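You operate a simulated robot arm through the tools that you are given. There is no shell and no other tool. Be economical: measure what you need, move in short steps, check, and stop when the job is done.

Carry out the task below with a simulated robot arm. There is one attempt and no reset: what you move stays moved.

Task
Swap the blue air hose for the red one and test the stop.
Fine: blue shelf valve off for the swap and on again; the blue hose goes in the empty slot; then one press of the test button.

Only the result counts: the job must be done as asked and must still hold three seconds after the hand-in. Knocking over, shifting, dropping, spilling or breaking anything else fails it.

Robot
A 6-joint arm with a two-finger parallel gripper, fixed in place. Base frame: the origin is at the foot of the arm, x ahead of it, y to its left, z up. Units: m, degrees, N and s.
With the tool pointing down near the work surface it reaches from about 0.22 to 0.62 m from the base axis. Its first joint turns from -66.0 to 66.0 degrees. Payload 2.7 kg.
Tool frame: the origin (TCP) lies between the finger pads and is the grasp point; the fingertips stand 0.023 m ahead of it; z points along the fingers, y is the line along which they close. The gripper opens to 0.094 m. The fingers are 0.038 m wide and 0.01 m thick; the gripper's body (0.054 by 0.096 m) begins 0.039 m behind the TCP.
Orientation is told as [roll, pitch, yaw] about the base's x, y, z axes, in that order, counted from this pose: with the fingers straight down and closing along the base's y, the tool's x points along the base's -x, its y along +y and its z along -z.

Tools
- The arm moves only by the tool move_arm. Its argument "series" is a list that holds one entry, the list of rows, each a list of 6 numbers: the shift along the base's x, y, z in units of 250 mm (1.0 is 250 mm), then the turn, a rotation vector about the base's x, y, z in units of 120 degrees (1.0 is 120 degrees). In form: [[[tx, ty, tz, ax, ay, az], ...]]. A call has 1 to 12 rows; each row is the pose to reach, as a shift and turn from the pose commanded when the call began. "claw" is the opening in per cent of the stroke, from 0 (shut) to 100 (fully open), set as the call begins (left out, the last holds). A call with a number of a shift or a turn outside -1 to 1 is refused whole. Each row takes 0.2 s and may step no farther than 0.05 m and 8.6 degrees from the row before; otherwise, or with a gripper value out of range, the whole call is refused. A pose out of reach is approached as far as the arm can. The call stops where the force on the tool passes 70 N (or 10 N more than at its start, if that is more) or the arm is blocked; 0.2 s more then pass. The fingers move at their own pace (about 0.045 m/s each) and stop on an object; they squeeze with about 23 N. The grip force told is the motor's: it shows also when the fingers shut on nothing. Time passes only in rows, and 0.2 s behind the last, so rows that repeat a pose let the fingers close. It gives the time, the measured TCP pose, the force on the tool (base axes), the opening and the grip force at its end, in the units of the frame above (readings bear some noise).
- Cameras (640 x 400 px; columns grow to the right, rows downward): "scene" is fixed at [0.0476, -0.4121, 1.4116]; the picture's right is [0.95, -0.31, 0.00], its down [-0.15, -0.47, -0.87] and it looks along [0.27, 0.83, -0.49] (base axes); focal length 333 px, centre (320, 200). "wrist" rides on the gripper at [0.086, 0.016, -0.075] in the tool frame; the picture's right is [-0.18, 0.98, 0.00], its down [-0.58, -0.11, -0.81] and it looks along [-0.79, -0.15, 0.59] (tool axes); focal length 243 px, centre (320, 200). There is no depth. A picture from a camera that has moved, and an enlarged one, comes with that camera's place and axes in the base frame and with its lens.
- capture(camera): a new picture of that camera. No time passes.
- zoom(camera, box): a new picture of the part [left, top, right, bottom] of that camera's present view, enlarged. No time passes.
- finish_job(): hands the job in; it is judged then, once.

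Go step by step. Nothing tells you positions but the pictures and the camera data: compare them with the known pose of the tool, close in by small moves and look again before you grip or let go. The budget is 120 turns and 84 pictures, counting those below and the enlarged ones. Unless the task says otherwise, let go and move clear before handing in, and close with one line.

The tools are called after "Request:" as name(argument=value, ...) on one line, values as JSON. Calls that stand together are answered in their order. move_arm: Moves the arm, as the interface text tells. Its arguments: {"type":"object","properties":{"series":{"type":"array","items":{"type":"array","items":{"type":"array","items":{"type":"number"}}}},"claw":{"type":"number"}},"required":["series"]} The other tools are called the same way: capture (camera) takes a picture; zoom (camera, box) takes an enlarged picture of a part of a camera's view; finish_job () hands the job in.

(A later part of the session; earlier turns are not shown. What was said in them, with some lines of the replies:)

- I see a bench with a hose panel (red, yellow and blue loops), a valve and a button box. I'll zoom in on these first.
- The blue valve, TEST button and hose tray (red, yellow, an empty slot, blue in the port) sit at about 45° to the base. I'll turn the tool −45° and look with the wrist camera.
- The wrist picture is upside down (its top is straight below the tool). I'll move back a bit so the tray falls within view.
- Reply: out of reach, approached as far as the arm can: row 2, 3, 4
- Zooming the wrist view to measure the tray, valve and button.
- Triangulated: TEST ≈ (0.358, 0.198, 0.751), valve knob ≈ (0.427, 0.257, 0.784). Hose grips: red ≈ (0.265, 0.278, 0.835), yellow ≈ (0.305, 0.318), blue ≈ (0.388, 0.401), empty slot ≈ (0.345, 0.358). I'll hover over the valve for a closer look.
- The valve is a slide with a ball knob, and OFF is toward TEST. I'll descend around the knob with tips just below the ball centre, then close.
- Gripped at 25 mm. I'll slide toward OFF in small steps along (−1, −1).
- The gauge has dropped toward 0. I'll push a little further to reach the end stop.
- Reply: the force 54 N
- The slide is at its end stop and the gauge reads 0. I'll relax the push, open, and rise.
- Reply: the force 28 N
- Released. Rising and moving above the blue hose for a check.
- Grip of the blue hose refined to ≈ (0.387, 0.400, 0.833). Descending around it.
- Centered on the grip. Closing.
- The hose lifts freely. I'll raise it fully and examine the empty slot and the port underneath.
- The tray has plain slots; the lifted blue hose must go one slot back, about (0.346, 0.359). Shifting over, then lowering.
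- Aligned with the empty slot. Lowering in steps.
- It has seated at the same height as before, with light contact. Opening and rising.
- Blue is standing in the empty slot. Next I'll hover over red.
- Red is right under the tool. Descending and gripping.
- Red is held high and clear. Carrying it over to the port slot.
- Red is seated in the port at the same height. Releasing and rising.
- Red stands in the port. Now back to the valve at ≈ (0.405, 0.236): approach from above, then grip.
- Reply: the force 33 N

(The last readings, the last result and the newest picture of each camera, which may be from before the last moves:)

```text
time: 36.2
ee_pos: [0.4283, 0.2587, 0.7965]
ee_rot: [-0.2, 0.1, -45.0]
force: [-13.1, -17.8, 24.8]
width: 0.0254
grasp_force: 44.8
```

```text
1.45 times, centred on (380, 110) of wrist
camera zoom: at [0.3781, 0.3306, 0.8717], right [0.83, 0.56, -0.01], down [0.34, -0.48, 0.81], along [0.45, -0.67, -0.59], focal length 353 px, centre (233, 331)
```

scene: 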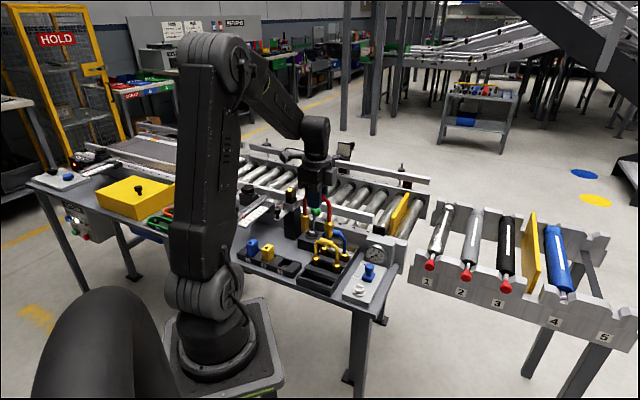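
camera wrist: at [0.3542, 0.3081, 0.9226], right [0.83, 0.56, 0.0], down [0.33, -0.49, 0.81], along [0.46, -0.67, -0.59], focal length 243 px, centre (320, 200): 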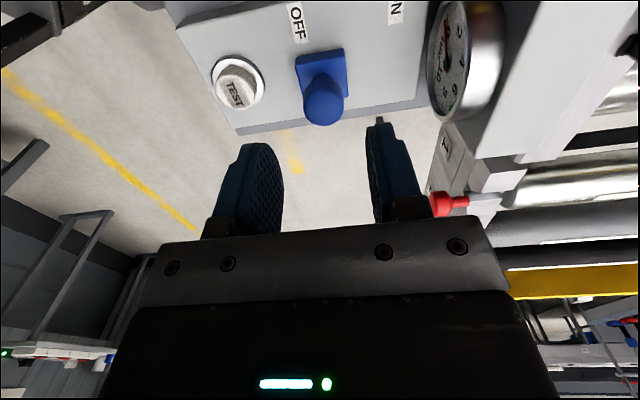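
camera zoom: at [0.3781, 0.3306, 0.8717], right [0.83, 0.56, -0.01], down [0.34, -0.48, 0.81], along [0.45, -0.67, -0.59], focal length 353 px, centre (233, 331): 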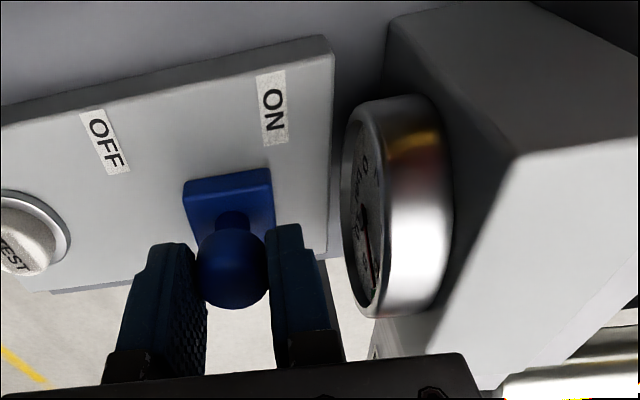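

The valve is at the ON stop and the needle is up. Relaxing, releasing and rising.

Request:
move_arm(series=[[[-0.008, -0.008, 0, 0, 0, 0], [-0.008, -0.008, 0, 0, 0, 0]]])

Request:
move_arm(series=[[[0, 0, 0, 0, 0, 0], [0, 0, 0, 0, 0, 0], [0, 0, 0, 0, 0, 0]]], claw=42)

Request:
move_arm(series=[[[0, 0, 0.15, 0, 0, 0], [0, 0, 0.32, 0, 0, 0], [0, 0, 0.48, 0, 0, 0]]])

Request:
zoom(camera="scene", box=[300, 195, 420, 295])

```text
time: 36.8
ee_pos: [0.4281, 0.2572, 0.7967]
ee_rot: [0.3, 0.0, -45.0]
force: [-0.5, -9.1, 13.2]
width: 0.0253
grasp_force: 45.0
```

```text
time: 37.6
ee_pos: [0.4271, 0.2584, 0.7969]
ee_rot: [0.0, 0.0, -45.0]
force: [-0.8, 0.1, 0.3]
width: 0.0397
grasp_force: 0.1
```

```text
time: 38.4
ee_pos: [0.4284, 0.2577, 0.9173]
ee_rot: [0.0, 0.1, -44.9]
force: [0.6, 0.4, 0.4]
width: 0.0395
grasp_force: 0.0
```

```text
4.00 times, centred on (360, 245) of scene
camera zoom: at [0.0476, -0.4121, 1.4116], right [0.95, -0.31, 0.0], down [-0.15, -0.47, -0.87], along [0.27, 0.83, -0.49], focal length 1332 px, centre (160, 20)
```

zoom: 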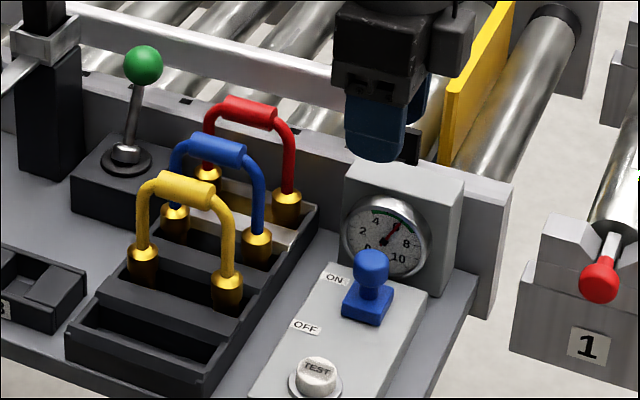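

The gauge is back at 6 bar with the valve ON. For the TEST button I'll turn the tool back to yaw 0, to keep the camera clear of the yellow hose. I'll hover above it with fingers shut.

Request:
move_arm(series=[[[-0.05, -0.04, 0, 0, 0, 0.0625], [-0.1, -0.08, 0, 0, 0, 0.125], [-0.15, -0.12, 0, 0, 0, 0.1875], [-0.2, -0.16, 0, 0, 0, 0.25], [-0.25, -0.2, 0, 0, 0, 0.3125], [-0.28, -0.239, 0, 0, 0, 0.375], [-0.28, -0.239, -0.08, 0, 0, 0.375], [-0.28, -0.239, -0.16, 0, 0, 0.375], [-0.28, -0.239, -0.16, 0, 0, 0.375]]], claw=0)

Request:
capture(camera="wrist")

Request:
zoom(camera="scene", box=[300, 215, 420, 315])

```text
time: 40.4
ee_pos: [0.3572, 0.1973, 0.8759]
ee_rot: [0.0, 0.0, -0.1]
force: [0.2, -0.8, -0.1]
width: 0.0
grasp_force: 22.9
```

```text
40 pictures are left
camera wrist: at [0.2704, 0.2137, 0.9509], right [0.18, 0.98, 0.0], down [0.58, -0.11, 0.81], along [0.79, -0.15, -0.59], focal length 243 px, centre (320, 200)
```

wrist: 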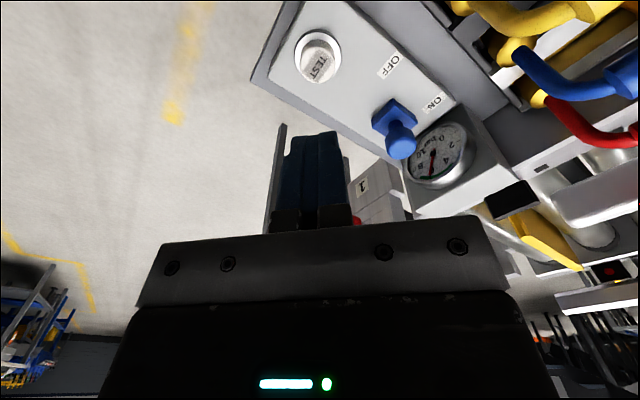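

```text
4.00 times, centred on (360, 265) of scene
camera zoom: at [0.0476, -0.4121, 1.4116], right [0.95, -0.31, 0.0], down [-0.15, -0.47, -0.87], along [0.27, 0.83, -0.49], focal length 1332 px, centre (160, -60)
```

zoom: 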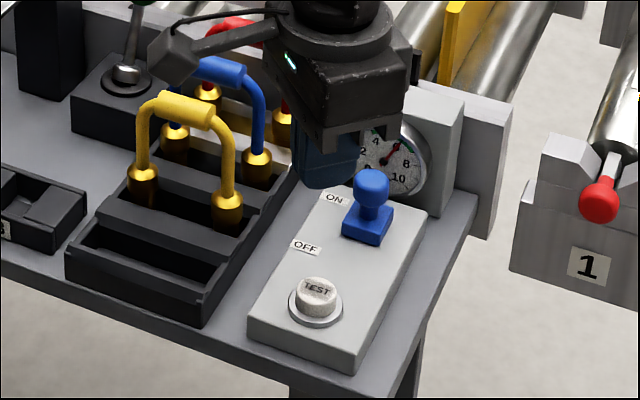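

Directly above the button. Descending to just above it, then pressing in one steady movement.

Request:
move_arm(series=[[[0, 0, -0.12, 0, 0, 0], [0, 0, -0.24, 0, 0, 0], [0, 0, -0.33, 0, 0, 0], [0, 0, -0.36, 0, 0, 0], [0, 0, -0.36, 0, 0, 0]]])

Request:
zoom(camera="scene", box=[320, 245, 392, 305])

```text
time: 41.6
ee_pos: [0.3585, 0.197, 0.7873]
ee_rot: [0.0, 0.0, 0.1]
force: [0.2, -0.2, 0.2]
width: 0.0
grasp_force: 23.3
```

```text
6.67 times, centred on (356, 275) of scene
camera zoom: at [0.0476, -0.4121, 1.4116], right [0.95, -0.31, 0.0], down [-0.15, -0.47, -0.87], along [0.27, 0.83, -0.49], focal length 2220 px, centre (80, -300)
```

zoom: 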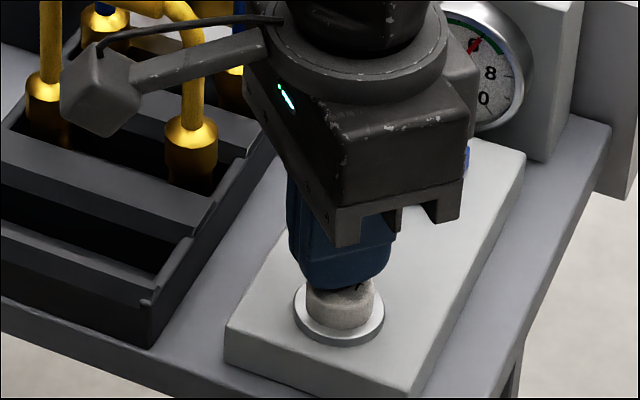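

Request:
move_arm(series=[[[0, 0, -0.02, 0, 0, 0], [0, 0, -0.036, 0, 0, 0], [0, 0, -0.048, 0, 0, 0], [0, 0, -0.056, 0, 0, 0], [0, 0, -0.064, 0, 0, 0]]])

Request:
zoom(camera="scene", box=[320, 185, 440, 305])

```text
time: 42.8
ee_pos: [0.3581, 0.1981, 0.7704]
ee_rot: [0.0, 0.0, 0.0]
force: [-2.7, 0.8, 5.9]
width: 0.0
grasp_force: 23.8
```

```text
3.33 times, centred on (380, 245) of scene
camera zoom: at [0.0475, -0.4122, 1.4116], right [0.95, -0.31, 0.0], down [-0.15, -0.47, -0.87], along [0.27, 0.83, -0.49], focal length 1110 px, centre (120, 50)
```

zoom: 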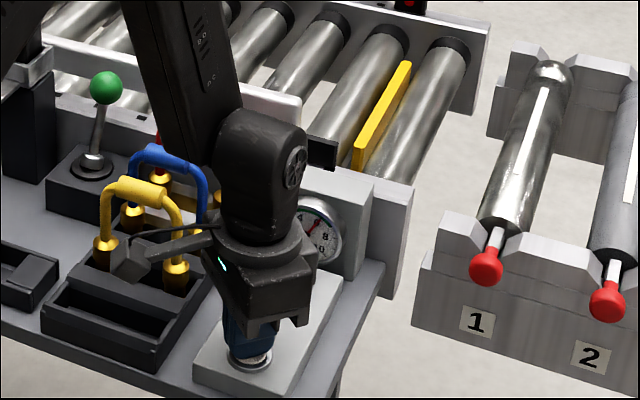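

The yellow stop appears to have dropped. Holding briefly without moving to compare.

Request:
move_arm(series=[[[0, 0, 0, 0, 0, 0], [0, 0, 0, 0, 0, 0]]])

Request:
zoom(camera="scene", box=[320, 185, 440, 305])

```text
time: 43.4
ee_pos: [0.358, 0.1981, 0.771]
ee_rot: [0.0, -0.1, 0.0]
force: [-1.9, 1.1, 5.7]
width: 0.0
grasp_force: 23.6
```

```text
3.33 times, centred on (380, 245) of scene
camera zoom: at [0.0475, -0.4121, 1.4116], right [0.95, -0.31, 0.0], down [-0.15, -0.47, -0.87], along [0.27, 0.83, -0.49], focal length 1110 px, centre (120, 50)
```

zoom: 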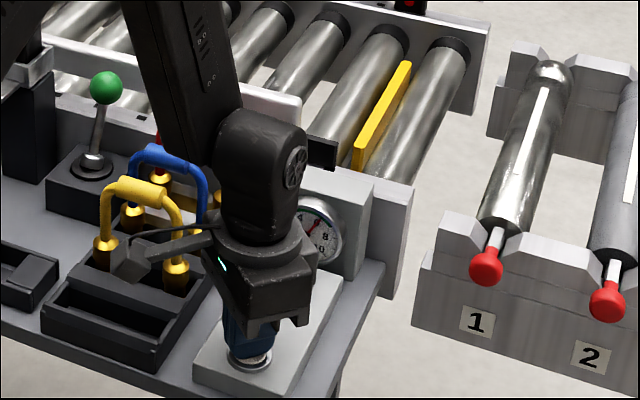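

The stop is down while pressed, so the press registered. Lifting clear.

Request:
move_arm(series=[[[0, 0, 0.1, 0, 0, 0], [0, 0, 0.25, 0, 0, 0], [0, 0, 0.42, 0, 0, 0], [0, 0, 0.6, 0, 0, 0], [-0.1, 0, 0.75, 0, 0, 0], [-0.2, 0, 0.85, 0, 0, 0], [-0.3, 0, 0.95, 0, 0, 0], [-0.3, 0, 0.95, 0, 0, 0], [-0.3, 0, 0.95, 0, 0, 0]]])

Request:
zoom(camera="scene", box=[290, 185, 440, 305])

Request:
capture(camera="scene")

```text
time: 45.4
ee_pos: [0.2828, 0.1968, 1.0085]
ee_rot: [-0.1, 0.0, 0.0]
force: [0.6, -1.7, 0.4]
width: 0.0
grasp_force: 22.9
```

```text
3.33 times, centred on (365, 245) of scene
camera zoom: at [0.0476, -0.4121, 1.4116], right [0.95, -0.31, 0.0], down [-0.15, -0.47, -0.87], along [0.27, 0.83, -0.49], focal length 1110 px, centre (170, 50)
```

zoom: 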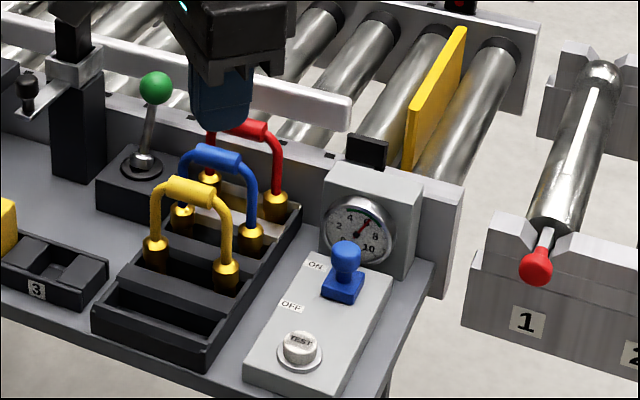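

```text
34 pictures are left
```

scene: 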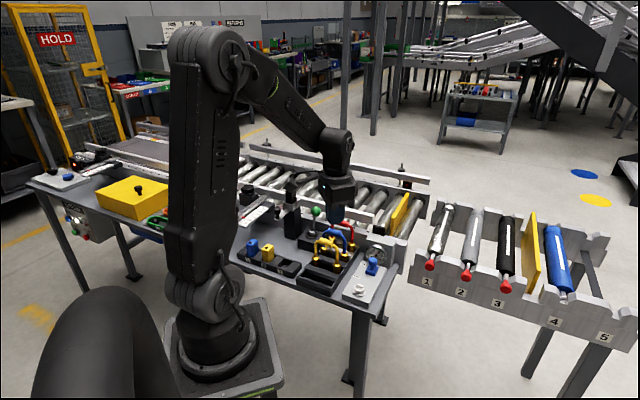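

The stop dropped on the press and came back up. Red is in the port, blue is in the formerly empty slot, the valve is ON at about 6 bar, and the arm is clear, so I'm handing in.

Request:
finish_job()

```text
The job is handed in.
```

The red hose is now in the port and the blue one is in the slot that was empty; the valve is back ON, and one press of TEST dropped the stop, which came back up on release.
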